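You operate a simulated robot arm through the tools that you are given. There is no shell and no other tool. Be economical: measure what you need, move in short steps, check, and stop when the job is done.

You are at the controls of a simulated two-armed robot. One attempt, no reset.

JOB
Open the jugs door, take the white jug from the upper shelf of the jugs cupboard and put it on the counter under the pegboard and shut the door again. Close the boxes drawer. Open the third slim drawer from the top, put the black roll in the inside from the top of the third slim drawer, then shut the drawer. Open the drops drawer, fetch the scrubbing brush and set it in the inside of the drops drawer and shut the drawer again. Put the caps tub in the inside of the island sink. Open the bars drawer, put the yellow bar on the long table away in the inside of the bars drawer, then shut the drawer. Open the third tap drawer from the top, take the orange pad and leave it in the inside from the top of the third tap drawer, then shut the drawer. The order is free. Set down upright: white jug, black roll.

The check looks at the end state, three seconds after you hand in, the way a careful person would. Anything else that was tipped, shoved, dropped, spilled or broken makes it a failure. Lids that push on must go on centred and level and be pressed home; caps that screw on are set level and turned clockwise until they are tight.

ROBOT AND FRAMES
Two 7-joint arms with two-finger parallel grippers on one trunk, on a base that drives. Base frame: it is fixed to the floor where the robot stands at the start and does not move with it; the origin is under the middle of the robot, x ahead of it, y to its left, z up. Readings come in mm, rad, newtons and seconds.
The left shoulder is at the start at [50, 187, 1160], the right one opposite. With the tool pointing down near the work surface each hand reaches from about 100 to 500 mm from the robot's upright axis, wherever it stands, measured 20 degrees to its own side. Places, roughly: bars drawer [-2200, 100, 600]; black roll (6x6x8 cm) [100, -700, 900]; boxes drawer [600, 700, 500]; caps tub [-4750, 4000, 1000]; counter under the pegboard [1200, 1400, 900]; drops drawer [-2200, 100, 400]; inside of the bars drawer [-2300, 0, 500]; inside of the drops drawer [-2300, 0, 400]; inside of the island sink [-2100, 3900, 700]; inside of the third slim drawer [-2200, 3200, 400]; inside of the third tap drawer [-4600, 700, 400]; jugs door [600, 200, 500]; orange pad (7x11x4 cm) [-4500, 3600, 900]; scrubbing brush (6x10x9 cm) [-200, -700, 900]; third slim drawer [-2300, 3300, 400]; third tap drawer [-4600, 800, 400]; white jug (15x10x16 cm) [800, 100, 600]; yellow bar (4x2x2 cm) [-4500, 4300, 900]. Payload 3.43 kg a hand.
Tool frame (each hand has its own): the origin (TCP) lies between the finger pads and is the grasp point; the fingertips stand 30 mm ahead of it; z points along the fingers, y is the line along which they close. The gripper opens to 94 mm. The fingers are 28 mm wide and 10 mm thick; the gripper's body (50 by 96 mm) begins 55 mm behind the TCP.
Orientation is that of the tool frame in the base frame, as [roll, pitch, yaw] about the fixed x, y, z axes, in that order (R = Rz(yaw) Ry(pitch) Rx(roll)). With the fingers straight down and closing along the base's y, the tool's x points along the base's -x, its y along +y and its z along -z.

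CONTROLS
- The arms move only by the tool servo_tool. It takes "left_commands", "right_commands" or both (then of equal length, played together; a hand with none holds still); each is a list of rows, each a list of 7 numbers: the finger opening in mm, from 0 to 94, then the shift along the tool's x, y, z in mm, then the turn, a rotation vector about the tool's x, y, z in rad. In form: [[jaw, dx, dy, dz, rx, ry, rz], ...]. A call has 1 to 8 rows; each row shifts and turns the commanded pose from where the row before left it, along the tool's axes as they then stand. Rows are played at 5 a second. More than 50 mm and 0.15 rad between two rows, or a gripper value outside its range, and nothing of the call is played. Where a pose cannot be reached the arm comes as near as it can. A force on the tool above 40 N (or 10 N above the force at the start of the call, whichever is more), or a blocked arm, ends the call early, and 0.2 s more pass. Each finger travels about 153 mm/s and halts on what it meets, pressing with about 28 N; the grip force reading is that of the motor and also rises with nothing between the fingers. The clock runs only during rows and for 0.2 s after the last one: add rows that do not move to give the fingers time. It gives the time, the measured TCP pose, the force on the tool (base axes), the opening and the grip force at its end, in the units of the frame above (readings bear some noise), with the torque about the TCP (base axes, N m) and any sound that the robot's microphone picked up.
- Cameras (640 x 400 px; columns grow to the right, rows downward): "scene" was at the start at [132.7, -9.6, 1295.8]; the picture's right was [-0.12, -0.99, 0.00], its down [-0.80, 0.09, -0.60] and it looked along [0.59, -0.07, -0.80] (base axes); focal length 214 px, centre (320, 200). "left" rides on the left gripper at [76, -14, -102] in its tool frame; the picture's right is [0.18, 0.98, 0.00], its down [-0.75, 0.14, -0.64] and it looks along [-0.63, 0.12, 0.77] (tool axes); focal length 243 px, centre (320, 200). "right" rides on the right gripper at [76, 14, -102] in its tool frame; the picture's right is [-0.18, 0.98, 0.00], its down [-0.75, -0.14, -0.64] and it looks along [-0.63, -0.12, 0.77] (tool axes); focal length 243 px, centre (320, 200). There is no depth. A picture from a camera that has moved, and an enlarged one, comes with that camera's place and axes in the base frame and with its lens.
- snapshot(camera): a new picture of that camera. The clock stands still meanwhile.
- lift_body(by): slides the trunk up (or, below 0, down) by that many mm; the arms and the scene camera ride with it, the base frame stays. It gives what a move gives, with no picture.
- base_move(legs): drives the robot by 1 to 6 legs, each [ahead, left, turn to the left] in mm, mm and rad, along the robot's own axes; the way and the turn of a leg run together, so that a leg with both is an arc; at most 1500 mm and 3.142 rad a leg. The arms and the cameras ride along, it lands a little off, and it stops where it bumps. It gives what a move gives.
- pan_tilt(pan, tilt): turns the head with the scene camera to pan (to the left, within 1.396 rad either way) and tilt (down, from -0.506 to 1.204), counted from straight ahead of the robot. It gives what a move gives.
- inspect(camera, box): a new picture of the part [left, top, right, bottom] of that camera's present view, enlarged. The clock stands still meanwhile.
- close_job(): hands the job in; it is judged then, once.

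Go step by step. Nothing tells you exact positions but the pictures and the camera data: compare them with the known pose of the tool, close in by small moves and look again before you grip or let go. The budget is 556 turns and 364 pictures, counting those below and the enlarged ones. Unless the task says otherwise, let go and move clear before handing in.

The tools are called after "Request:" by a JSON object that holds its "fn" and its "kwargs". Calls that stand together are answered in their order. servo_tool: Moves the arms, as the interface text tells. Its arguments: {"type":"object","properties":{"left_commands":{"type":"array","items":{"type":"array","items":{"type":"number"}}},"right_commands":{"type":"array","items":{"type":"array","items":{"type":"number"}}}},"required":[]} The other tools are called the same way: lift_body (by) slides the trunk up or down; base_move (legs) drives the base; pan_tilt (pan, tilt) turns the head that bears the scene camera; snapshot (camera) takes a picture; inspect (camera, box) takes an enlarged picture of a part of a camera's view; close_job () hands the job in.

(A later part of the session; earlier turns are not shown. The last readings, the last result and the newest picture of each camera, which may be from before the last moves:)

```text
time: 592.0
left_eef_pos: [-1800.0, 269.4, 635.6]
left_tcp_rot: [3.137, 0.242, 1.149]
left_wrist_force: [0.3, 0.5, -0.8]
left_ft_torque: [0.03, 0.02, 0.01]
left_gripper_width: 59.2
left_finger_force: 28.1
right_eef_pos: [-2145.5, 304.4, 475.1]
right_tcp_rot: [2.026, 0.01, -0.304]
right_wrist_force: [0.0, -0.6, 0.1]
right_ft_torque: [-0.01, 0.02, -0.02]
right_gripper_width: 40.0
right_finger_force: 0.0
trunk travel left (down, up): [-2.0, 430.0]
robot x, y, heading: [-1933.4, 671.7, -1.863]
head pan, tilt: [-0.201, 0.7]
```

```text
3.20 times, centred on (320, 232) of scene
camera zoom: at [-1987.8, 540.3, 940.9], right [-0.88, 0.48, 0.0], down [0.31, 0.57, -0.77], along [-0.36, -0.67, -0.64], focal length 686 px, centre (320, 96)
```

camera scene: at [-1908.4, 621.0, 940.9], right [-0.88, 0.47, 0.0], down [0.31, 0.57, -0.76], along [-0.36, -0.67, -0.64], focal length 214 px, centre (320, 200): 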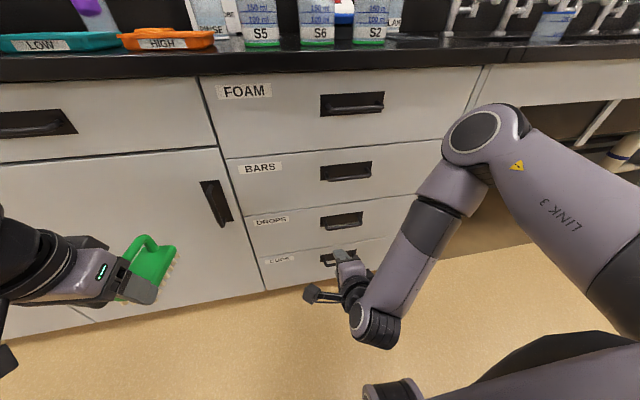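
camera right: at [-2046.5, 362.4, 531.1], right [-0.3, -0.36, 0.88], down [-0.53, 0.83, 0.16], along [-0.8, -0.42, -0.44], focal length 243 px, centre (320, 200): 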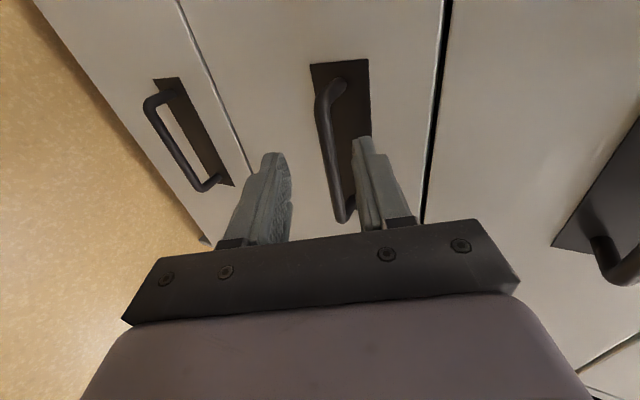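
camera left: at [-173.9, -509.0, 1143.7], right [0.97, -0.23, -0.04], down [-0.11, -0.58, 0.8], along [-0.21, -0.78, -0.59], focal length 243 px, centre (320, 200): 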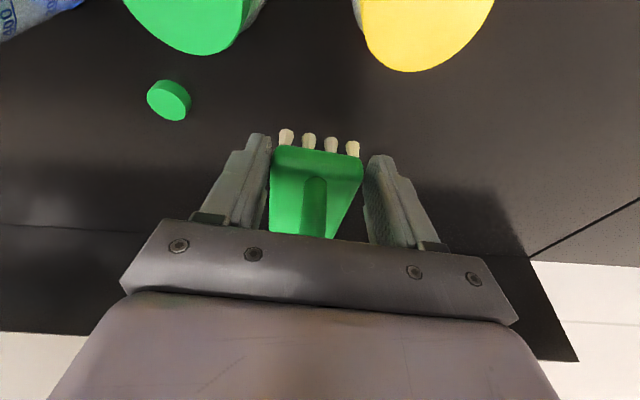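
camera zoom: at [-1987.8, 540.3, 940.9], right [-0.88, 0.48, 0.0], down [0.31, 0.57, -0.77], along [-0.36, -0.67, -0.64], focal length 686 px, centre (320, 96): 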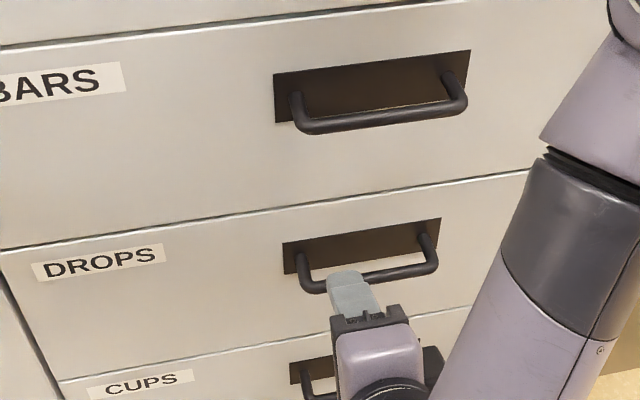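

Request:
{"fn": "base_move", "kwargs": {"legs": [[34, 0, 0]]}}

Request:
{"fn": "snapshot", "kwargs": {"camera": "right"}}

Request:
{"fn": "servo_tool", "kwargs": {"right_commands": [[20, 0, 0, 0, 0, 0, 0], [0, 0, 0, 0, 0, 0, 0], [0, 0, 0, 0, 0, 0, 0]]}}

```text
time: 592.9
left_eef_pos: [-1807.9, 239.5, 634.7]
left_tcp_rot: [3.138, 0.235, 1.149]
left_wrist_force: [6.1, 15.4, -7.4]
left_ft_torque: [0.89, -0.5, -0.43]
left_gripper_width: 59.4
left_finger_force: 27.7
right_eef_pos: [-2154.4, 272.3, 475.3]
right_tcp_rot: [2.027, 0.009, -0.303]
right_wrist_force: [-0.8, 1.5, 0.1]
right_ft_torque: [0.02, -0.01, -0.02]
right_gripper_width: 39.7
right_finger_force: 0.1
trunk travel left (down, up): [-2.0, 430.0]
robot x, y, heading: [-1939.2, 641.0, -1.87]
head pan, tilt: [-0.201, 0.7]
```

```text
158 pictures are left
camera right: at [-2055.8, 331.2, 531.1], right [-0.3, -0.36, 0.88], down [-0.53, 0.83, 0.16], along [-0.8, -0.42, -0.44], focal length 243 px, centre (320, 200)
```

right: 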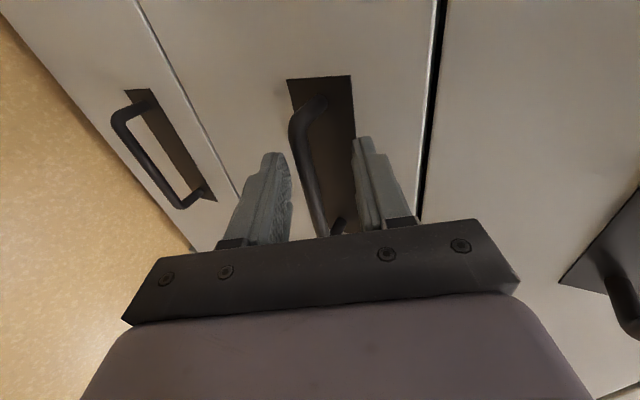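

```text
time: 593.5
left_eef_pos: [-1808.5, 240.3, 635.2]
left_tcp_rot: [3.137, 0.23, 1.149]
left_wrist_force: [0.1, 0.0, -1.0]
left_ft_torque: [-0.01, -0.01, -0.02]
left_gripper_width: 59.4
left_finger_force: 28.2
right_eef_pos: [-2152.7, 279.2, 468.3]
right_tcp_rot: [2.058, 0.009, -0.298]
right_wrist_force: [1.0, -2.0, -11.6]
right_ft_torque: [0.19, -0.29, -0.36]
right_gripper_width: 10.6
right_finger_force: 43.7
trunk travel left (down, up): [-2.0, 430.0]
robot x, y, heading: [-1944.0, 640.0, -1.868]
head pan, tilt: [-0.201, 0.7]
stopped in row 3 (right hand): the force on the tool passed its limit at 41 N (the readings are from after the stop); the commanded pose is now the measured one
```

Request:
{"fn": "base_move", "kwargs": {"legs": [[-130, 0, 0], [-115, 0, 0]]}}

Request:
{"fn": "snapshot", "kwargs": {"camera": "scene"}}

Request:
{"fn": "snapshot", "kwargs": {"camera": "left"}}

```text
time: 595.6
left_eef_pos: [-1738.4, 473.1, 633.5]
left_tcp_rot: [3.139, 0.231, 1.148]
left_wrist_force: [-0.1, -0.1, -1.1]
left_ft_torque: [0.03, 0.0, 0.03]
left_gripper_width: 59.3
left_finger_force: 27.8
right_eef_pos: [-2082.4, 510.1, 467.3]
right_tcp_rot: [2.057, 0.01, -0.299]
right_wrist_force: [4.0, 0.8, -21.8]
right_ft_torque: [0.49, -0.35, -0.22]
right_gripper_width: 11.0
right_finger_force: 44.7
trunk travel left (down, up): [-2.0, 430.0]
robot x, y, heading: [-1870.3, 873.5, -1.868]
head pan, tilt: [-0.201, 0.7]
```

```text
157 pictures are left
camera scene: at [-1926.9, 741.5, 940.6], right [-0.88, 0.48, 0.0], down [0.31, 0.57, -0.76], along [-0.36, -0.67, -0.65], focal length 214 px, centre (320, 200)
```

scene: 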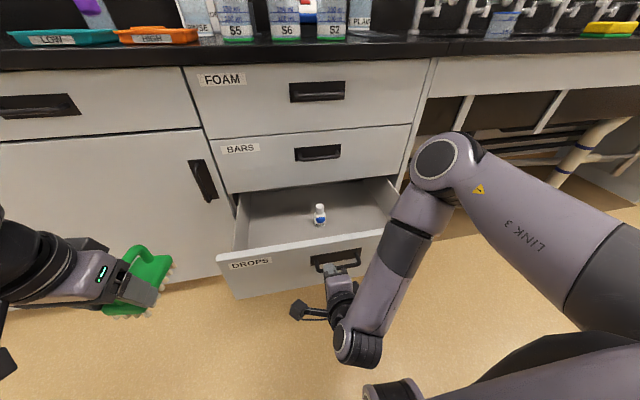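

```text
156 pictures are left
camera left: at [-1712.0, 568.2, 717.1], right [0.97, -0.24, -0.04], down [-0.11, -0.59, 0.8], along [-0.21, -0.77, -0.6], focal length 243 px, centre (320, 200)
```

left: 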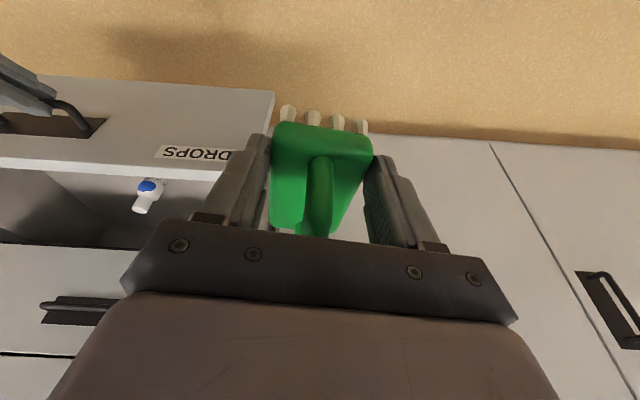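

Drops drawer is open; a dropper bottle stands inside near the middle, so I'll place the brush to its left. Release the handle and reposition.

Request:
{"fn": "servo_tool", "kwargs": {"right_commands": [[40, 0, 0, 0, 0, 0, 0], [40, 0, 0, 0, 0, 0, 0], [40, 0, 0, -20, 0, 0, 0], [40, 0, 0, -20, 0, 0, 0]]}}

Request:
{"fn": "base_move", "kwargs": {"legs": [[-110, 0, 0], [0, -340, 0]]}}

Request:
{"fn": "servo_tool", "kwargs": {"left_commands": [[30, -22.4, 28, 5.4, 0, 0, 0], [30, -22.4, 28, 5.4, 0, 0, 0], [30, -22.4, 28, 5.4, 0, 0, 0], [30, -22.4, 28, 5.4, 0, 0, 0], [30, 0, 0, 0, 0, 0, 0]]}}

Request:
{"fn": "pan_tilt", "kwargs": {"pan": 0.3, "tilt": 0.75}}

Request:
{"fn": "snapshot", "kwargs": {"camera": "scene"}}

```text
time: 596.6
left_eef_pos: [-1738.6, 472.5, 634.4]
left_tcp_rot: [3.139, 0.233, 1.148]
left_wrist_force: [0.6, -0.7, -1.0]
left_ft_torque: [0.03, 0.0, 0.03]
left_gripper_width: 58.9
left_finger_force: 27.8
right_eef_pos: [-2073.4, 546.3, 487.5]
right_tcp_rot: [2.056, 0.011, -0.298]
right_wrist_force: [0.0, 0.9, -0.1]
right_ft_torque: [0.01, -0.01, 0.0]
right_gripper_width: 40.0
right_finger_force: 0.1
trunk travel left (down, up): [-2.0, 430.0]
robot x, y, heading: [-1872.6, 875.9, -1.864]
head pan, tilt: [-0.201, 0.7]
```

```text
time: 601.0
left_eef_pos: [-2039.1, 678.8, 634.2]
left_tcp_rot: [3.14, 0.233, 1.14]
left_wrist_force: [-0.2, 0.0, -0.6]
left_ft_torque: [0.06, -0.01, 0.02]
left_gripper_width: 59.3
left_finger_force: 27.6
right_eef_pos: [-2372.7, 753.6, 488.4]
right_tcp_rot: [2.056, 0.01, -0.306]
right_wrist_force: [0.5, 0.8, 0.1]
right_ft_torque: [-0.04, -0.01, -0.02]
right_gripper_width: 40.2
right_finger_force: 0.0
trunk travel left (down, up): [-2.0, 430.0]
robot x, y, heading: [-2168.0, 1081.8, -1.877]
head pan, tilt: [-0.201, 0.7]
```

```text
time: 602.2
left_eef_pos: [-1974.4, 547.8, 634.8]
left_tcp_rot: [3.137, 0.234, 1.139]
left_wrist_force: [0.2, -0.4, -0.3]
left_ft_torque: [0.06, -0.06, 0.0]
left_gripper_width: 59.3
left_finger_force: 28.2
right_eef_pos: [-2371.9, 753.5, 488.5]
right_tcp_rot: [2.055, 0.012, -0.303]
right_wrist_force: [0.6, 0.6, 0.7]
right_ft_torque: [0.01, 0.01, 0.01]
right_gripper_width: 39.9
right_finger_force: 0.1
trunk travel left (down, up): [-2.0, 430.0]
robot x, y, heading: [-2170.0, 1080.0, -1.87]
head pan, tilt: [-0.201, 0.7]
```

```text
time: 603.1
left_eef_pos: [-1974.2, 547.9, 635.2]
left_tcp_rot: [3.136, 0.235, 1.139]
left_wrist_force: [-0.1, 0.2, -1.1]
left_ft_torque: [0.04, -0.02, 0.0]
left_gripper_width: 59.2
left_finger_force: 27.9
right_eef_pos: [-2371.9, 752.8, 487.2]
right_tcp_rot: [2.057, 0.011, -0.305]
right_wrist_force: [-0.2, 0.2, -0.3]
right_ft_torque: [0.0, 0.02, 0.03]
right_gripper_width: 40.1
right_finger_force: 0.0
trunk travel left (down, up): [-2.0, 430.0]
robot x, y, heading: [-2161.0, 1076.6, -1.872]
head pan, tilt: [0.3, 0.75]
```

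```text
155 pictures are left
camera scene: at [-2183.9, 940.9, 936.6], right [-1.0, 0.0, 0.0], down [0.0, 0.68, -0.73], along [0.0, -0.73, -0.68], focal length 214 px, centre (320, 200)
```

scene: 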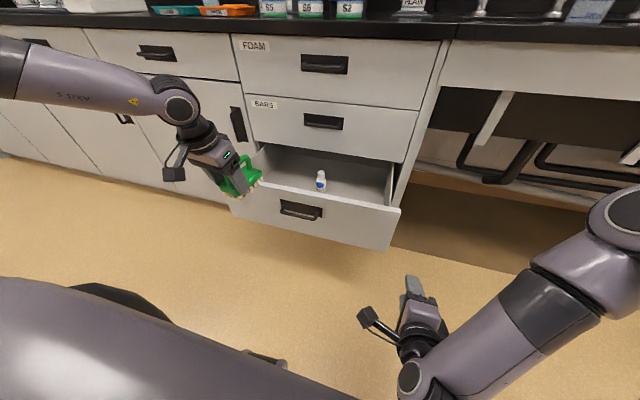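

Request:
{"fn": "base_move", "kwargs": {"legs": [[175, 0, 0.013]]}}

Request:
{"fn": "servo_tool", "kwargs": {"left_commands": [[30, 7.9, 0, 33, 0, 0, 0], [30, 7.9, 0, 33, 0, 0, 0], [30, 7.9, 0, 33, 0, 0, 0], [30, 7.9, 0, 33, 0, 0, 0], [30, 0, 0, 0, 0, 0, 0]]}}

Request:
{"fn": "snapshot", "kwargs": {"camera": "scene"}}

Request:
{"fn": "snapshot", "kwargs": {"camera": "left"}}

```text
time: 604.6
left_eef_pos: [-2019.9, 383.6, 635.3]
left_tcp_rot: [3.138, 0.233, 1.152]
left_wrist_force: [-0.7, 0.7, -1.0]
left_ft_torque: [0.05, -0.01, -0.01]
left_gripper_width: 58.9
left_finger_force: 28.2
right_eef_pos: [-2418.8, 583.6, 488.1]
right_tcp_rot: [2.055, 0.011, -0.293]
right_wrist_force: [-0.2, -0.5, -0.9]
right_ft_torque: [0.02, 0.0, 0.02]
right_gripper_width: 40.1
right_finger_force: 0.1
trunk travel left (down, up): [-2.0, 430.0]
robot x, y, heading: [-2218.4, 909.8, -1.867]
head pan, tilt: [0.3, 0.75]
```

```text
time: 605.8
left_eef_pos: [-2021.3, 386.6, 498.7]
left_tcp_rot: [3.14, 0.233, 1.152]
left_wrist_force: [0.3, 0.2, -0.5]
left_ft_torque: [0.02, 0.01, 0.02]
left_gripper_width: 59.3
left_finger_force: 27.8
right_eef_pos: [-2420.1, 583.4, 486.8]
right_tcp_rot: [2.055, 0.011, -0.291]
right_wrist_force: [-0.4, -0.7, -0.2]
right_ft_torque: [0.01, 0.02, -0.02]
right_gripper_width: 39.8
right_finger_force: 0.0
trunk travel left (down, up): [-2.0, 430.0]
robot x, y, heading: [-2215.4, 913.2, -1.861]
head pan, tilt: [0.3, 0.75]
```

```text
154 pictures are left
camera scene: at [-2233.5, 773.5, 936.6], right [-1.0, -0.01, 0.0], down [-0.01, 0.68, -0.73], along [0.01, -0.73, -0.68], focal length 214 px, centre (320, 200)
```

scene: 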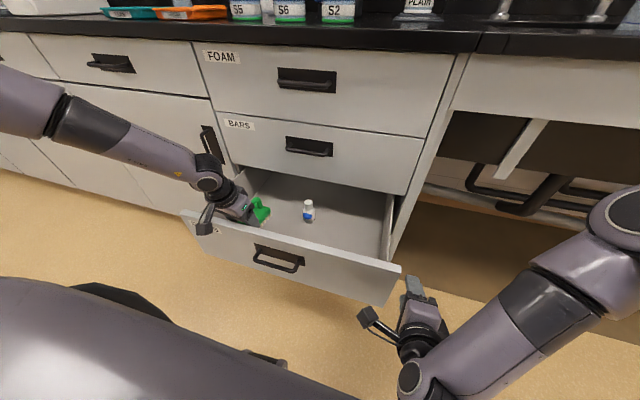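

```text
153 pictures are left
camera left: at [-1995.3, 482.6, 581.8], right [0.97, -0.24, -0.04], down [-0.11, -0.59, 0.8], along [-0.21, -0.77, -0.6], focal length 243 px, centre (320, 200)
```

left: 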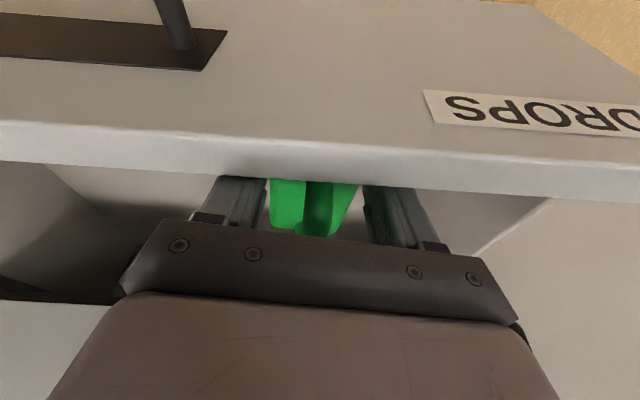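

Request:
{"fn": "servo_tool", "kwargs": {"left_commands": [[30, 3.4, 0, 14, 0, 0, 0], [30, 3.4, 0, 14, 0, 0, 0], [30, 0, 0, 0, 0, 0, 0]]}}

Request:
{"fn": "base_move", "kwargs": {"legs": [[117, 0, 0]]}}

Request:
{"fn": "snapshot", "kwargs": {"camera": "left"}}

Request:
{"fn": "snapshot", "kwargs": {"camera": "scene"}}

```text
time: 606.6
left_eef_pos: [-2019.7, 383.6, 469.5]
left_tcp_rot: [3.136, 0.234, 1.153]
left_wrist_force: [3.8, -0.2, 5.7]
left_ft_torque: [0.38, 0.36, -0.19]
left_gripper_width: 58.9
left_finger_force: 27.6
right_eef_pos: [-2419.7, 583.5, 489.4]
right_tcp_rot: [2.057, 0.01, -0.295]
right_wrist_force: [-0.3, -0.3, 0.5]
right_ft_torque: [-0.02, -0.01, 0.0]
right_gripper_width: 40.1
right_finger_force: 0.0
trunk travel left (down, up): [-2.0, 430.0]
robot x, y, heading: [-2219.0, 916.2, -1.864]
head pan, tilt: [0.3, 0.75]
```

```text
time: 607.9
left_eef_pos: [-2051.7, 273.0, 470.0]
left_tcp_rot: [3.138, 0.234, 1.153]
left_wrist_force: [-0.4, -0.4, -1.3]
left_ft_torque: [0.04, 0.0, -0.04]
left_gripper_width: 58.9
left_finger_force: 28.3
right_eef_pos: [-2452.7, 470.7, 488.5]
right_tcp_rot: [2.055, 0.012, -0.295]
right_wrist_force: [-3.4, -0.1, 0.9]
right_ft_torque: [0.05, -0.18, 0.16]
right_gripper_width: 40.0
right_finger_force: 0.1
trunk travel left (down, up): [-2.0, 430.0]
robot x, y, heading: [-2253.6, 800.9, -1.859]
head pan, tilt: [0.3, 0.75]
```

```text
152 pictures are left
camera left: at [-2026.3, 369.3, 553.4], right [0.97, -0.23, -0.04], down [-0.11, -0.59, 0.8], along [-0.21, -0.77, -0.6], focal length 243 px, centre (320, 200)
```

left: 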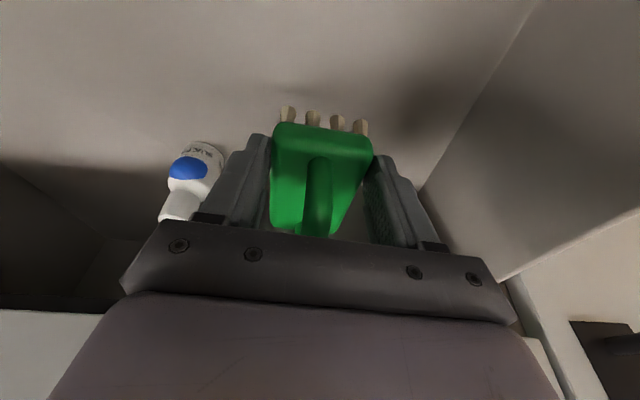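

```text
151 pictures are left
camera scene: at [-2266.7, 661.9, 936.7], right [-1.0, -0.01, 0.0], down [-0.01, 0.68, -0.73], along [0.01, -0.73, -0.68], focal length 214 px, centre (320, 200)
```

scene: 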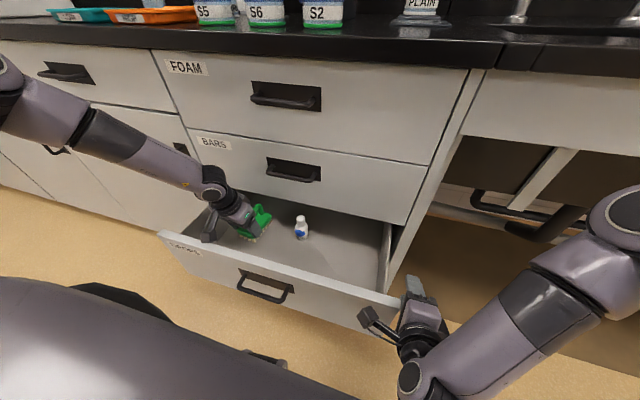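

Request:
{"fn": "servo_tool", "kwargs": {"left_commands": [[30, 3.4, 0, 14, 0, 0, 0], [30, 3.4, 0, 14, 0, 0, 0], [30, 2.3, 0, 9.7, 0, 0, 0], [30, 0, 0, 0, 0, 0, 0]]}}

Request:
{"fn": "snapshot", "kwargs": {"camera": "left"}}

```text
time: 608.5
left_eef_pos: [-2054.9, 267.3, 448.7]
left_tcp_rot: [3.126, 0.252, 1.146]
left_wrist_force: [3.4, -1.3, 27.6]
left_ft_torque: [3.07, -0.9, -0.29]
left_gripper_width: 59.3
left_finger_force: 27.9
right_eef_pos: [-2452.6, 471.7, 488.7]
right_tcp_rot: [2.057, 0.011, -0.291]
right_wrist_force: [0.3, 0.2, -0.9]
right_ft_torque: [-0.02, 0.0, -0.06]
right_gripper_width: 40.2
right_finger_force: 0.0
trunk travel left (down, up): [-2.0, 430.0]
robot x, y, heading: [-2250.1, 801.5, -1.861]
head pan, tilt: [0.3, 0.75]
stopped in row 3 (left hand): the force on the tool passed its limit at 55 N (the readings are from after the stop); the commanded pose is now the measured one
```

```text
150 pictures are left
camera left: at [-2028.7, 364.7, 529.8], right [0.97, -0.24, -0.03], down [-0.11, -0.57, 0.81], along [-0.21, -0.78, -0.58], focal length 243 px, centre (320, 200)
```

left: 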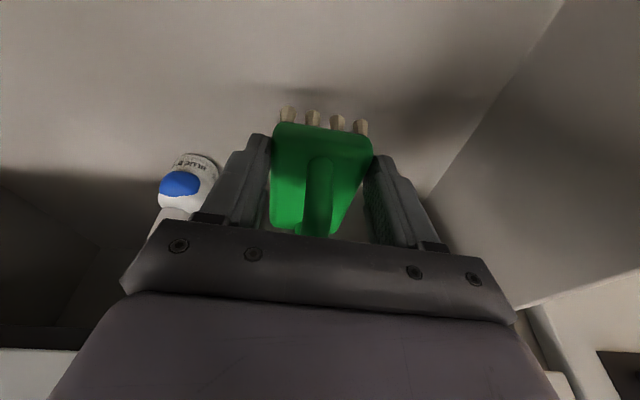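

The hand camera sits on the panel's top edge. I raise slightly, lift the right hand out of the way, go deeper, and lower again.

Request:
{"fn": "servo_tool", "kwargs": {"left_commands": [[30, -5, 0, -20, 0, -0.018, 0], [30, -2, 0, -8, 0, 0, 0], [30, 0, 0, 0, 0, 0, 0]], "right_commands": [[40, 0, 40, -21, 0, 0, 0], [40, 0, 40, -21, 0, 0, 0], [40, 0, 40, -21, 0, 0, 0]]}}

Request:
{"fn": "base_move", "kwargs": {"legs": [[42, 0, 0]]}}

Request:
{"fn": "snapshot", "kwargs": {"camera": "scene"}}

Request:
{"fn": "snapshot", "kwargs": {"camera": "left"}}

```text
time: 609.4
left_eef_pos: [-2054.8, 269.1, 473.1]
left_tcp_rot: [3.131, 0.261, 1.149]
left_wrist_force: [-0.9, 0.1, -0.6]
left_ft_torque: [0.05, -0.03, -0.01]
left_gripper_width: 59.4
left_finger_force: 27.8
right_eef_pos: [-2448.8, 468.8, 624.0]
right_tcp_rot: [2.056, 0.011, -0.292]
right_wrist_force: [-0.1, 0.0, 0.3]
right_ft_torque: [0.0, 0.03, -0.01]
right_gripper_width: 40.1
right_finger_force: 0.0
trunk travel left (down, up): [-2.0, 430.0]
robot x, y, heading: [-2251.5, 798.2, -1.86]
head pan, tilt: [0.3, 0.75]
```

```text
time: 610.2
left_eef_pos: [-2066.8, 229.0, 474.3]
left_tcp_rot: [3.131, 0.262, 1.151]
left_wrist_force: [-0.6, 0.2, -0.9]
left_ft_torque: [0.04, -0.02, 0.03]
left_gripper_width: 59.1
left_finger_force: 27.9
right_eef_pos: [-2460.8, 429.1, 623.6]
right_tcp_rot: [2.057, 0.013, -0.29]
right_wrist_force: [0.8, -0.1, 0.2]
right_ft_torque: [-0.02, -0.03, 0.02]
right_gripper_width: 39.7
right_finger_force: 0.0
trunk travel left (down, up): [-2.0, 430.0]
robot x, y, heading: [-2260.8, 760.8, -1.857]
head pan, tilt: [0.3, 0.75]
```

```text
149 pictures are left
camera scene: at [-2278.3, 622.0, 936.6], right [-1.0, -0.01, 0.0], down [-0.01, 0.68, -0.73], along [0.01, -0.73, -0.68], focal length 214 px, centre (320, 200)
```

scene: 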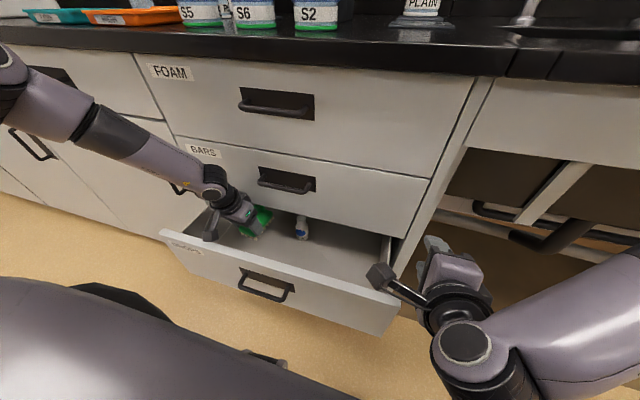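

```text
148 pictures are left
camera left: at [-2040.6, 326.9, 554.1], right [0.97, -0.24, -0.04], down [-0.11, -0.57, 0.82], along [-0.21, -0.79, -0.58], focal length 243 px, centre (320, 200)
```

left: 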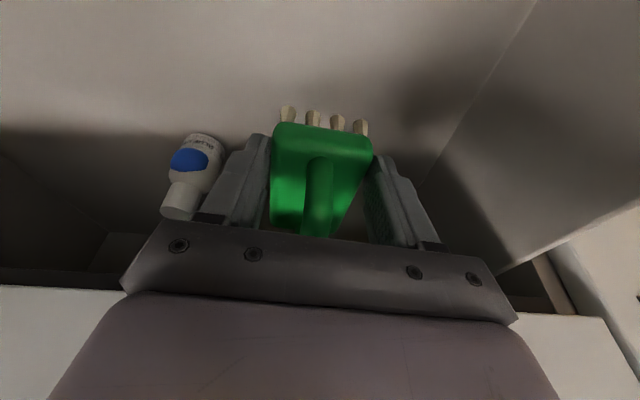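

The base has been nudging the drawer in. I back up, letting the hand pull the drawer out by its panel from inside, then approach again keeping clear.

Request:
{"fn": "base_move", "kwargs": {"legs": [[-120, 0, 0], [-75, 0, 0]]}}

Request:
{"fn": "snapshot", "kwargs": {"camera": "scene"}}

Request:
{"fn": "snapshot", "kwargs": {"camera": "left"}}

```text
time: 612.1
left_eef_pos: [-2012.9, 412.7, 473.9]
left_tcp_rot: [3.131, 0.262, 1.15]
left_wrist_force: [0.1, -0.5, -1.5]
left_ft_torque: [0.01, -0.02, 0.03]
left_gripper_width: 59.0
left_finger_force: 28.8
right_eef_pos: [-2405.7, 614.2, 622.9]
right_tcp_rot: [2.057, 0.011, -0.294]
right_wrist_force: [0.0, 0.6, 0.0]
right_ft_torque: [0.03, 0.03, -0.03]
right_gripper_width: 40.0
right_finger_force: 0.1
trunk travel left (down, up): [-2.0, 430.0]
robot x, y, heading: [-2209.4, 944.0, -1.862]
head pan, tilt: [0.3, 0.75]
```

```text
147 pictures are left
camera scene: at [-2223.8, 806.2, 936.6], right [-1.0, -0.01, 0.0], down [-0.01, 0.68, -0.73], along [0.01, -0.73, -0.68], focal length 214 px, centre (320, 200)
```

scene: 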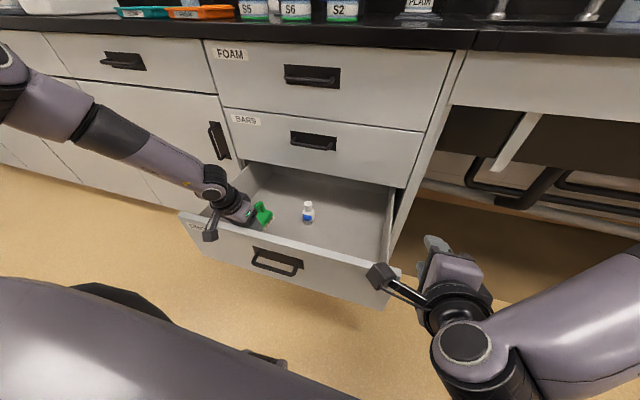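

```text
146 pictures are left
camera left: at [-1986.3, 511.2, 553.9], right [0.97, -0.24, -0.04], down [-0.11, -0.57, 0.82], along [-0.22, -0.79, -0.58], focal length 243 px, centre (320, 200)
```

left: 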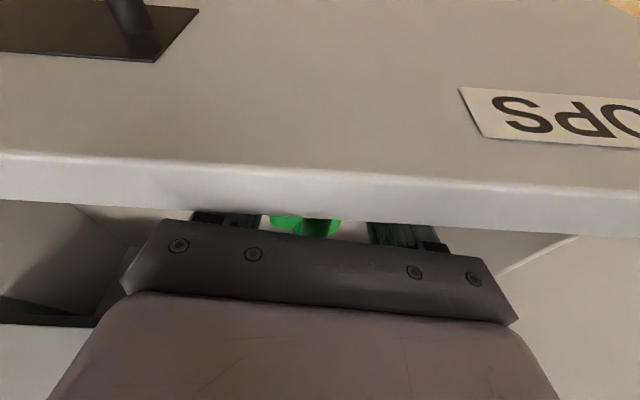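

Request:
{"fn": "base_move", "kwargs": {"legs": [[-55, 0, 0]]}}

Request:
{"fn": "servo_tool", "kwargs": {"left_commands": [[30, -35, 5, 9, 0, 0, 0], [30, -35, 5, 9, 0, 0, 0], [30, 0, 0, 0, 0, 0, 0]]}}

Request:
{"fn": "snapshot", "kwargs": {"camera": "scene"}}

```text
time: 613.1
left_eef_pos: [-1997.0, 465.7, 473.3]
left_tcp_rot: [3.132, 0.258, 1.147]
left_wrist_force: [0.0, 0.2, -0.5]
left_ft_torque: [0.07, -0.01, 0.0]
left_gripper_width: 59.2
left_finger_force: 28.0
right_eef_pos: [-2390.1, 667.3, 623.1]
right_tcp_rot: [2.057, 0.01, -0.292]
right_wrist_force: [-0.2, -0.2, 0.7]
right_ft_torque: [0.0, 0.02, 0.01]
right_gripper_width: 40.0
right_finger_force: 0.1
trunk travel left (down, up): [-2.0, 430.0]
robot x, y, heading: [-2195.3, 997.5, -1.861]
head pan, tilt: [0.3, 0.75]
```

```text
time: 613.9
left_eef_pos: [-2014.7, 398.5, 475.3]
left_tcp_rot: [3.132, 0.262, 1.15]
left_wrist_force: [0.3, -0.6, -1.5]
left_ft_torque: [0.0, 0.02, 0.02]
left_gripper_width: 59.0
left_finger_force: 27.5
right_eef_pos: [-2389.5, 666.5, 623.3]
right_tcp_rot: [2.056, 0.01, -0.292]
right_wrist_force: [0.0, 0.0, 0.7]
right_ft_torque: [0.0, -0.01, 0.02]
right_gripper_width: 39.9
right_finger_force: 0.0
trunk travel left (down, up): [-2.0, 430.0]
robot x, y, heading: [-2195.2, 997.5, -1.859]
head pan, tilt: [0.3, 0.75]
```

```text
145 pictures are left
camera scene: at [-2207.9, 859.1, 936.6], right [-1.0, -0.01, 0.0], down [-0.01, 0.68, -0.73], along [0.01, -0.73, -0.68], focal length 214 px, centre (320, 200)
```

scene: 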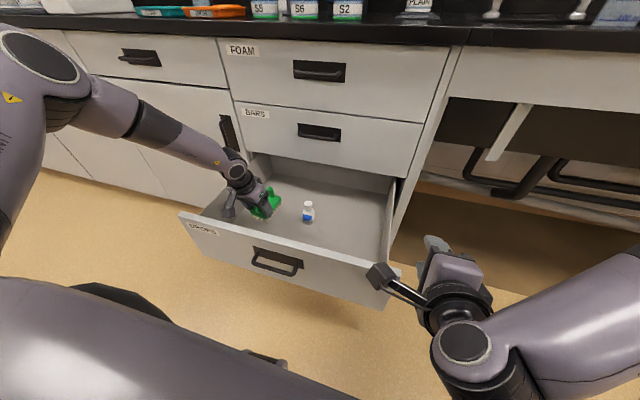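

Request:
{"fn": "base_move", "kwargs": {"legs": [[95, 0, 0]]}}

Request:
{"fn": "servo_tool", "kwargs": {"left_commands": [[30, 20, 0, -5, 0, 0, 0], [30, 3.5, 0, 14, 0, 0, 0], [30, 3.5, 0, 14, 0, 0, 0], [30, 3, 0, 11, 0, 0, 0], [30, 0, 0, 0, 0, 0, 0]]}}

Request:
{"fn": "snapshot", "kwargs": {"camera": "left"}}

Request:
{"fn": "snapshot", "kwargs": {"camera": "scene"}}

```text
time: 615.0
left_eef_pos: [-2043.1, 305.2, 475.0]
left_tcp_rot: [3.131, 0.26, 1.149]
left_wrist_force: [-0.2, 0.2, -1.0]
left_ft_torque: [0.08, 0.01, 0.01]
left_gripper_width: 59.0
left_finger_force: 28.4
right_eef_pos: [-2417.8, 574.6, 624.0]
right_tcp_rot: [2.055, 0.011, -0.292]
right_wrist_force: [-0.2, 0.2, -0.6]
right_ft_torque: [-0.01, -0.01, 0.02]
right_gripper_width: 40.2
right_finger_force: 0.1
trunk travel left (down, up): [-2.0, 430.0]
robot x, y, heading: [-2218.2, 910.8, -1.863]
head pan, tilt: [0.3, 0.75]
```

```text
time: 616.2
left_eef_pos: [-2026.2, 331.9, 449.0]
left_tcp_rot: [3.131, 0.262, 1.151]
left_wrist_force: [1.5, 0.3, -0.2]
left_ft_torque: [0.02, 0.02, 0.02]
left_gripper_width: 59.2
left_finger_force: 27.7
left hand out of reach, approached as far as the arm can: row 3, 4
right_eef_pos: [-2417.8, 574.3, 624.6]
right_tcp_rot: [2.056, 0.01, -0.293]
right_wrist_force: [-0.2, -0.2, 0.5]
right_ft_torque: [0.0, -0.01, -0.01]
right_gripper_width: 39.9
right_finger_force: 0.1
trunk travel left (down, up): [-2.0, 430.0]
robot x, y, heading: [-2217.9, 906.1, -1.86]
head pan, tilt: [0.3, 0.75]
```

```text
144 pictures are left
camera left: at [-2000.3, 430.7, 530.0], right [0.97, -0.24, -0.04], down [-0.11, -0.57, 0.82], along [-0.22, -0.79, -0.58], focal length 243 px, centre (320, 200)
```

left: 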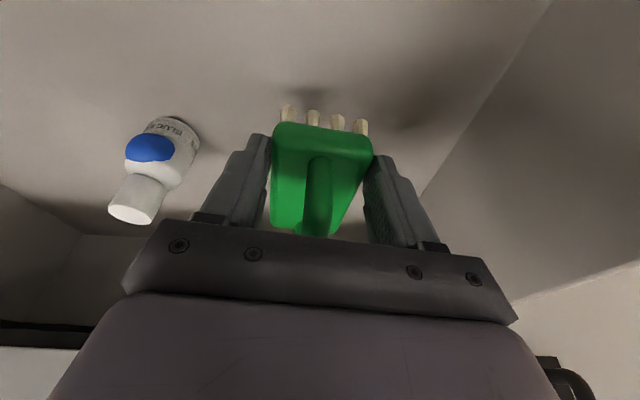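

```text
143 pictures are left
camera scene: at [-2235.6, 766.7, 936.6], right [-1.0, -0.01, 0.0], down [-0.01, 0.68, -0.73], along [0.01, -0.73, -0.68], focal length 214 px, centre (320, 200)
```

scene: 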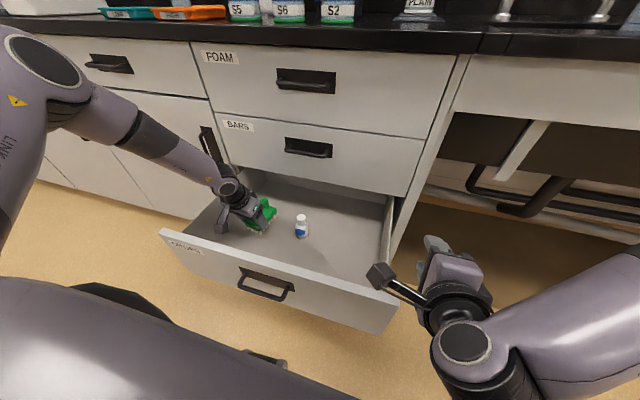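

Request:
{"fn": "base_move", "kwargs": {"legs": [[18, 0, 0]]}}

Request:
{"fn": "servo_tool", "kwargs": {"left_commands": [[30, 25, 10, 2, 0, 0, 0], [30, 8, 6, 12, 0, 0, 0], [30, 6, 0, 12, 0, 0, 0], [30, 0, 0, 0, 0, 0, 0]]}}

Request:
{"fn": "snapshot", "kwargs": {"camera": "left"}}

```text
time: 617.0
left_eef_pos: [-2032.8, 314.7, 450.4]
left_tcp_rot: [3.133, 0.26, 1.148]
left_wrist_force: [0.0, -0.9, -0.8]
left_ft_torque: [0.02, -0.02, -0.05]
left_gripper_width: 59.3
left_finger_force: 28.1
right_eef_pos: [-2423.0, 558.7, 623.2]
right_tcp_rot: [2.056, 0.012, -0.293]
right_wrist_force: [0.1, 0.7, 0.0]
right_ft_torque: [0.01, -0.01, -0.03]
right_gripper_width: 40.0
right_finger_force: 0.1
trunk travel left (down, up): [-2.0, 430.0]
robot x, y, heading: [-2225.2, 888.4, -1.863]
head pan, tilt: [0.3, 0.75]
```

```text
time: 617.7
left_eef_pos: [-2011.7, 328.2, 438.0]
left_tcp_rot: [3.133, 0.278, 1.149]
left_wrist_force: [-1.3, -3.2, 18.2]
left_ft_torque: [2.61, -0.98, 0.09]
left_gripper_width: 59.0
left_finger_force: 28.2
left hand out of reach, approached as far as the arm can: row 3
right_eef_pos: [-2424.5, 558.6, 623.3]
right_tcp_rot: [2.055, 0.01, -0.295]
right_wrist_force: [0.7, -0.1, 0.2]
right_ft_torque: [0.0, -0.01, -0.04]
right_gripper_width: 39.7
right_finger_force: 0.1
trunk travel left (down, up): [-2.0, 430.0]
robot x, y, heading: [-2221.6, 888.3, -1.861]
head pan, tilt: [0.3, 0.75]
stopped in row 3 (left hand): the force on the tool passed its limit at 50 N (the readings are from after the stop); the commanded pose is now the measured one
```

```text
142 pictures are left
camera left: at [-1984.6, 427.6, 517.2], right [0.97, -0.24, -0.04], down [-0.1, -0.55, 0.83], along [-0.22, -0.8, -0.56], focal length 243 px, centre (320, 200)
```

left: 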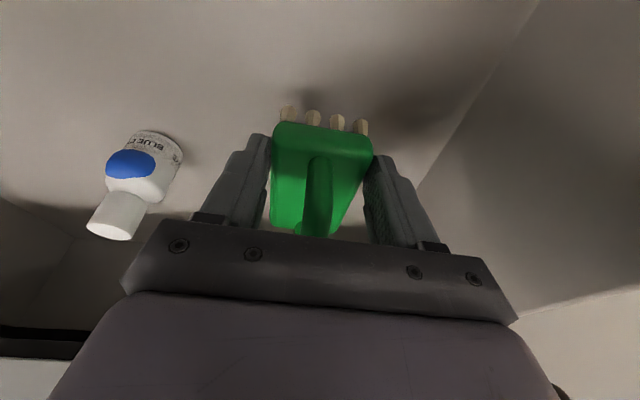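

Request:
{"fn": "servo_tool", "kwargs": {"left_commands": [[30, -12, 0, -4, 0, 0, 0], [30, -10, 0, 2.5, 0, 0, 0], [30, 0, 0, 0, 0, 0, 0]]}}

Request:
{"fn": "base_move", "kwargs": {"legs": [[12, 0, 0]]}}

Request:
{"fn": "servo_tool", "kwargs": {"left_commands": [[30, 2.5, 4, 9, 0, 0, 0], [30, 2.5, 4, 9, 0, 0, 0], [30, 2.5, 0, 9, 0, 0, 0], [30, 0, 0, 0, 0, 0, 0]]}}

```text
time: 618.5
left_eef_pos: [-2018.8, 311.1, 444.7]
left_tcp_rot: [3.134, 0.274, 1.151]
left_wrist_force: [0.4, 0.3, -0.6]
left_ft_torque: [0.03, 0.01, 0.05]
left_gripper_width: 59.2
left_finger_force: 28.4
right_eef_pos: [-2423.5, 558.5, 623.3]
right_tcp_rot: [2.056, 0.009, -0.295]
right_wrist_force: [-0.4, 0.1, 0.1]
right_ft_torque: [0.0, 0.03, 0.0]
right_gripper_width: 40.0
right_finger_force: 0.0
trunk travel left (down, up): [-2.0, 430.0]
robot x, y, heading: [-2224.1, 890.6, -1.859]
head pan, tilt: [0.3, 0.75]
```

```text
time: 619.2
left_eef_pos: [-2022.2, 301.1, 445.0]
left_tcp_rot: [3.135, 0.275, 1.15]
left_wrist_force: [0.3, 0.2, -0.5]
left_ft_torque: [0.03, -0.04, 0.02]
left_gripper_width: 59.2
left_finger_force: 28.2
right_eef_pos: [-2427.8, 547.3, 623.8]
right_tcp_rot: [2.056, 0.011, -0.295]
right_wrist_force: [0.0, 0.0, -0.8]
right_ft_torque: [0.04, 0.0, 0.02]
right_gripper_width: 40.1
right_finger_force: 0.0
trunk travel left (down, up): [-2.0, 430.0]
robot x, y, heading: [-2230.2, 882.3, -1.868]
head pan, tilt: [0.3, 0.75]
```

```text
time: 620.2
left_eef_pos: [-2021.3, 304.2, 442.2]
left_tcp_rot: [3.135, 0.274, 1.151]
left_wrist_force: [-0.6, 0.2, 0.3]
left_ft_torque: [0.02, -0.03, 0.0]
left_gripper_width: 59.4
left_finger_force: 28.0
left hand out of reach, approached as far as the arm can: row 1, 2, 3
right_eef_pos: [-2426.8, 547.1, 624.0]
right_tcp_rot: [2.057, 0.012, -0.295]
right_wrist_force: [0.3, 0.5, 1.0]
right_ft_torque: [0.01, 0.04, -0.01]
right_gripper_width: 39.8
right_finger_force: 0.0
trunk travel left (down, up): [-2.0, 430.0]
robot x, y, heading: [-2231.6, 878.7, -1.862]
head pan, tilt: [0.3, 0.75]
```

Request:
{"fn": "servo_tool", "kwargs": {"left_commands": [[30, 0, 0, 0, 0, 0.1, 0], [30, 2, 4, 10, 0, 0, 0], [30, 0, 0, 0, 0, 0, 0]]}}

Request:
{"fn": "snapshot", "kwargs": {"camera": "left"}}

```text
time: 621.0
left_eef_pos: [-2011.3, 305.9, 446.1]
left_tcp_rot: [3.133, 0.174, 1.15]
left_wrist_force: [0.0, -0.2, 0.1]
left_ft_torque: [0.05, -0.02, -0.02]
left_gripper_width: 59.2
left_finger_force: 27.8
left hand out of reach, approached as far as the arm can: row 1, 2
right_eef_pos: [-2428.0, 546.6, 624.1]
right_tcp_rot: [2.057, 0.009, -0.295]
right_wrist_force: [-0.3, 0.1, 0.0]
right_ft_torque: [0.01, 0.04, -0.01]
right_gripper_width: 39.9
right_finger_force: 0.0
trunk travel left (down, up): [-2.0, 430.0]
robot x, y, heading: [-2228.3, 879.1, -1.863]
head pan, tilt: [0.3, 0.75]
```

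```text
141 pictures are left
camera left: at [-1986.9, 398.0, 534.7], right [0.97, -0.23, -0.02], down [-0.13, -0.63, 0.76], along [-0.19, -0.74, -0.64], focal length 243 px, centre (320, 200)
```

left: 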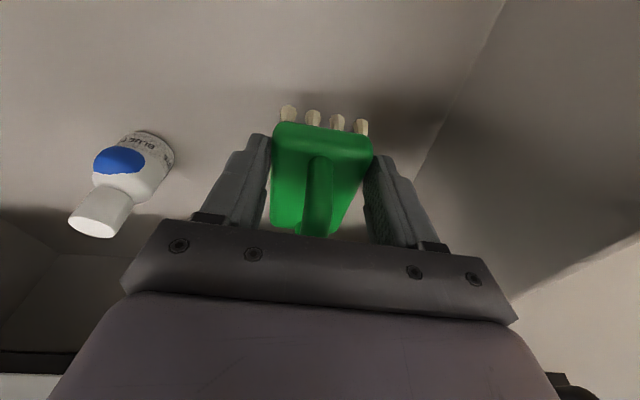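

Request:
{"fn": "servo_tool", "kwargs": {"left_commands": [[30, 25, 0, 0, 0, 0, 0], [30, 4, 4, 12, 0, 0, 0], [30, 2, 0, 10, 0, 0, 0], [30, 0, 0, 0, 0, 0, 0]]}}

Request:
{"fn": "snapshot", "kwargs": {"camera": "left"}}

```text
time: 622.0
left_eef_pos: [-1997.9, 325.3, 432.4]
left_tcp_rot: [3.131, 0.193, 1.149]
left_wrist_force: [-0.9, -2.8, 11.3]
left_ft_torque: [1.54, -0.54, 0.02]
left_gripper_width: 59.1
left_finger_force: 27.6
left hand out of reach, approached as far as the arm can: row 3
right_eef_pos: [-2426.5, 546.7, 623.5]
right_tcp_rot: [2.056, 0.011, -0.296]
right_wrist_force: [0.1, 0.2, 0.5]
right_ft_torque: [-0.01, 0.0, -0.01]
right_gripper_width: 40.1
right_finger_force: 0.1
trunk travel left (down, up): [-2.0, 430.0]
robot x, y, heading: [-2228.6, 877.3, -1.867]
head pan, tilt: [0.3, 0.75]
stopped in row 4 (left hand): the force on the tool passed its limit at 42 N (the readings are from after the stop); the commanded pose is now the measured one
```

```text
140 pictures are left
camera left: at [-1973.7, 418.7, 519.6], right [0.97, -0.24, -0.03], down [-0.13, -0.62, 0.78], along [-0.2, -0.75, -0.63], focal length 243 px, centre (320, 200)
```

left: 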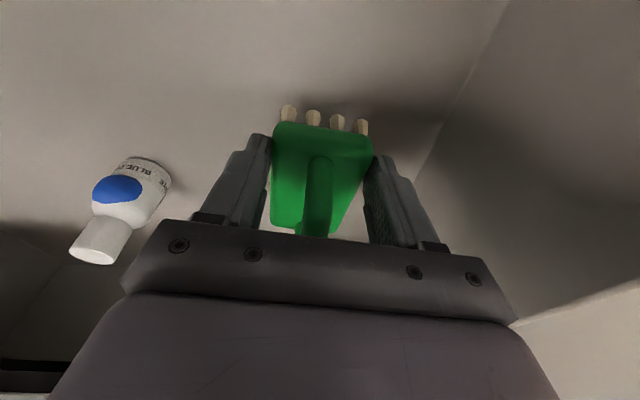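

The brush is within about 10 mm of the drawer floor; I release it here.

Request:
{"fn": "servo_tool", "kwargs": {"left_commands": [[64, 0, 0, 0, 0, 0, 0], [74, 0, 0, 0, 0, 0, 0], [84, 0, 0, 0, 0, 0, 0], [84, 0, 0, 0, 0, 0, 0]]}}

Request:
{"fn": "lift_body", "kwargs": {"by": 60}}

Request:
{"fn": "snapshot", "kwargs": {"camera": "left"}}

```text
time: 623.0
left_eef_pos: [-1998.9, 325.8, 432.9]
left_tcp_rot: [3.131, 0.195, 1.146]
left_wrist_force: [-3.6, -11.1, 14.9]
left_ft_torque: [2.62, -0.94, 0.01]
left_gripper_width: 84.1
left_finger_force: 0.0
right_eef_pos: [-2427.6, 548.2, 623.9]
right_tcp_rot: [2.055, 0.01, -0.298]
right_wrist_force: [-0.7, 0.7, -0.2]
right_ft_torque: [0.01, 0.0, 0.01]
right_gripper_width: 40.1
right_finger_force: 0.1
trunk travel left (down, up): [-2.0, 430.0]
robot x, y, heading: [-2229.8, 876.6, -1.865]
head pan, tilt: [0.3, 0.75]
```

```text
time: 624.0
left_eef_pos: [-1997.4, 326.8, 491.9]
left_tcp_rot: [3.133, 0.191, 1.146]
left_wrist_force: [0.9, 0.6, 0.0]
left_ft_torque: [0.02, -0.03, -0.02]
left_gripper_width: 84.1
left_finger_force: 0.0
right_eef_pos: [-2427.7, 547.9, 683.1]
right_tcp_rot: [2.056, 0.011, -0.294]
right_wrist_force: [0.2, 0.4, 0.3]
right_ft_torque: [0.0, -0.02, -0.02]
right_gripper_width: 39.8
right_finger_force: 0.0
trunk travel left (down, up): [-62.0, 370.0]
robot x, y, heading: [-2230.4, 877.9, -1.866]
head pan, tilt: [0.3, 0.75]
```

```text
139 pictures are left
camera left: at [-1973.0, 419.5, 578.3], right [0.97, -0.24, -0.03], down [-0.13, -0.62, 0.77], along [-0.2, -0.75, -0.63], focal length 243 px, centre (320, 200)
```

left: 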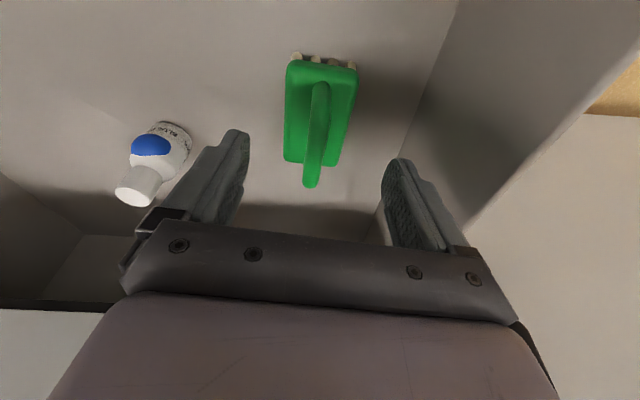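

Brush and bottle both stand in the drawer. Raise, back off, and push the drawer shut.

Request:
{"fn": "lift_body", "kwargs": {"by": 75}}

Request:
{"fn": "base_move", "kwargs": {"legs": [[-300, 0, 0], [0, -110, 0]]}}

Request:
{"fn": "servo_tool", "kwargs": {"left_commands": [[40, 0, 0, 0, 0, 0, 0], [0, 0, 0, 0, 0, 0, 0], [0, 0, 0, 0, 0, 0, 0]]}}

Request:
{"fn": "lift_body", "kwargs": {"by": -95}}

Request:
{"fn": "snapshot", "kwargs": {"camera": "scene"}}

```text
time: 625.1
left_eef_pos: [-1997.6, 326.4, 566.5]
left_tcp_rot: [3.132, 0.19, 1.149]
left_wrist_force: [0.2, 0.2, 0.8]
left_ft_torque: [-0.03, 0.01, 0.0]
left_gripper_width: 84.1
left_finger_force: 0.0
right_eef_pos: [-2426.7, 546.9, 758.2]
right_tcp_rot: [2.056, 0.011, -0.295]
right_wrist_force: [0.4, -0.6, -0.1]
right_ft_torque: [-0.03, 0.0, 0.03]
right_gripper_width: 40.1
right_finger_force: 0.1
trunk travel left (down, up): [-137.0, 295.0]
robot x, y, heading: [-2227.1, 877.3, -1.865]
head pan, tilt: [0.3, 0.75]
```

```text
time: 628.4
left_eef_pos: [-2013.0, 654.6, 566.3]
left_tcp_rot: [3.133, 0.191, 1.153]
left_wrist_force: [-0.5, 0.7, -0.3]
left_ft_torque: [0.04, 0.01, 0.02]
left_gripper_width: 84.0
left_finger_force: 0.2
right_eef_pos: [-2443.8, 872.6, 759.8]
right_tcp_rot: [2.057, 0.011, -0.292]
right_wrist_force: [-1.2, 0.4, 0.6]
right_ft_torque: [0.01, 0.0, 0.02]
right_gripper_width: 40.0
right_finger_force: 0.1
trunk travel left (down, up): [-137.0, 295.0]
robot x, y, heading: [-2245.9, 1207.0, -1.861]
head pan, tilt: [0.3, 0.75]
```

```text
time: 629.2
left_eef_pos: [-2012.0, 655.1, 566.6]
left_tcp_rot: [3.133, 0.19, 1.152]
left_wrist_force: [1.1, 0.2, 0.3]
left_ft_torque: [0.0, 0.0, 0.0]
left_gripper_width: 0.0
left_finger_force: 27.5
right_eef_pos: [-2444.4, 872.8, 758.1]
right_tcp_rot: [2.056, 0.012, -0.292]
right_wrist_force: [-0.4, 1.0, 0.2]
right_ft_torque: [0.01, -0.02, -0.02]
right_gripper_width: 40.0
right_finger_force: 0.0
trunk travel left (down, up): [-137.0, 295.0]
robot x, y, heading: [-2247.6, 1205.6, -1.856]
head pan, tilt: [0.3, 0.75]
```

```text
time: 630.5
left_eef_pos: [-2012.5, 653.7, 470.2]
left_tcp_rot: [3.134, 0.19, 1.153]
left_wrist_force: [-0.2, -0.3, 0.2]
left_ft_torque: [0.04, 0.0, -0.01]
left_gripper_width: 0.0
left_finger_force: 28.1
right_eef_pos: [-2443.1, 874.3, 663.2]
right_tcp_rot: [2.056, 0.009, -0.292]
right_wrist_force: [-0.2, 0.8, 0.5]
right_ft_torque: [-0.01, 0.0, -0.01]
right_gripper_width: 40.0
right_finger_force: 0.1
trunk travel left (down, up): [-42.0, 390.0]
robot x, y, heading: [-2244.9, 1201.9, -1.858]
head pan, tilt: [0.3, 0.75]
```

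```text
138 pictures are left
camera scene: at [-2261.5, 1065.8, 976.7], right [-1.0, -0.01, 0.0], down [-0.01, 0.68, -0.73], along [0.01, -0.73, -0.68], focal length 214 px, centre (320, 200)
```

scene: 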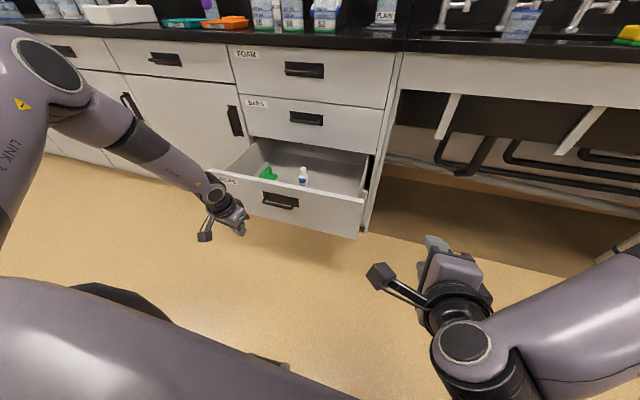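

Request:
{"fn": "base_move", "kwargs": {"legs": [[120, 0, 0], [100, 0, 0], [80, 0, 0]]}}

Request:
{"fn": "snapshot", "kwargs": {"camera": "scene"}}

Request:
{"fn": "base_move", "kwargs": {"legs": [[60, 0, 0], [60, 0, 0]]}}

Request:
{"fn": "snapshot", "kwargs": {"camera": "scene"}}

```text
time: 633.1
left_eef_pos: [-2098.1, 371.8, 472.5]
left_tcp_rot: [3.133, 0.192, 1.153]
left_wrist_force: [-0.5, 0.5, 0.2]
left_ft_torque: [-0.02, 0.0, -0.04]
left_gripper_width: 0.3
left_finger_force: 28.7
right_eef_pos: [-2528.9, 589.7, 663.2]
right_tcp_rot: [2.055, 0.01, -0.295]
right_wrist_force: [-0.2, 0.0, 0.2]
right_ft_torque: [-0.01, -0.03, -0.03]
right_gripper_width: 39.9
right_finger_force: 0.1
trunk travel left (down, up): [-42.0, 390.0]
robot x, y, heading: [-2331.5, 925.6, -1.862]
head pan, tilt: [0.3, 0.75]
```

```text
137 pictures are left
camera scene: at [-2346.3, 782.6, 976.6], right [-1.0, -0.01, 0.0], down [-0.01, 0.68, -0.73], along [0.01, -0.73, -0.68], focal length 214 px, centre (320, 200)
```

scene: 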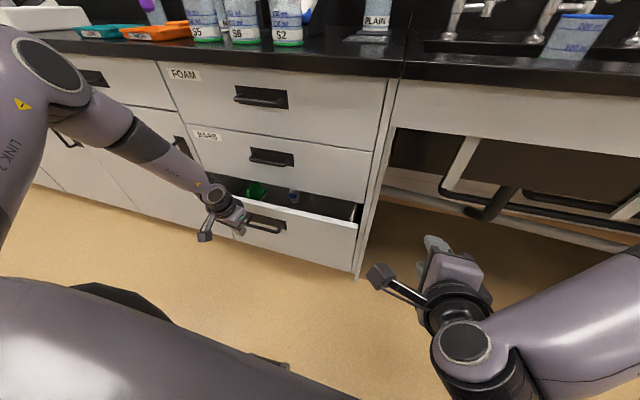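

```text
time: 634.8
left_eef_pos: [-2128.5, 265.4, 467.4]
left_tcp_rot: [3.133, 0.165, 1.152]
left_wrist_force: [-0.4, 0.0, -0.1]
left_ft_torque: [0.0, 0.03, 0.03]
left_gripper_width: 0.0
left_finger_force: 28.4
right_eef_pos: [-2563.0, 475.1, 663.4]
right_tcp_rot: [2.055, 0.008, -0.294]
right_wrist_force: [-0.2, -0.1, -0.6]
right_ft_torque: [-0.01, 0.01, -0.02]
right_gripper_width: 39.9
right_finger_force: 0.0
trunk travel left (down, up): [-42.0, 390.0]
robot x, y, heading: [-2367.9, 810.3, -1.858]
head pan, tilt: [0.3, 0.75]
stopped in leg 2: the force on the tool passed its limit at 50 N (the readings are from after the stop); the commanded pose is now the measured one
```

```text
136 pictures are left
camera scene: at [-2380.3, 668.5, 976.6], right [-1.0, -0.01, 0.0], down [-0.01, 0.68, -0.73], along [0.01, -0.73, -0.68], focal length 214 px, centre (320, 200)
```

scene: 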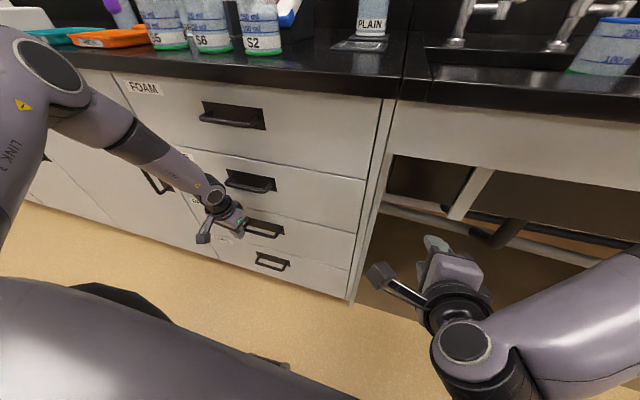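

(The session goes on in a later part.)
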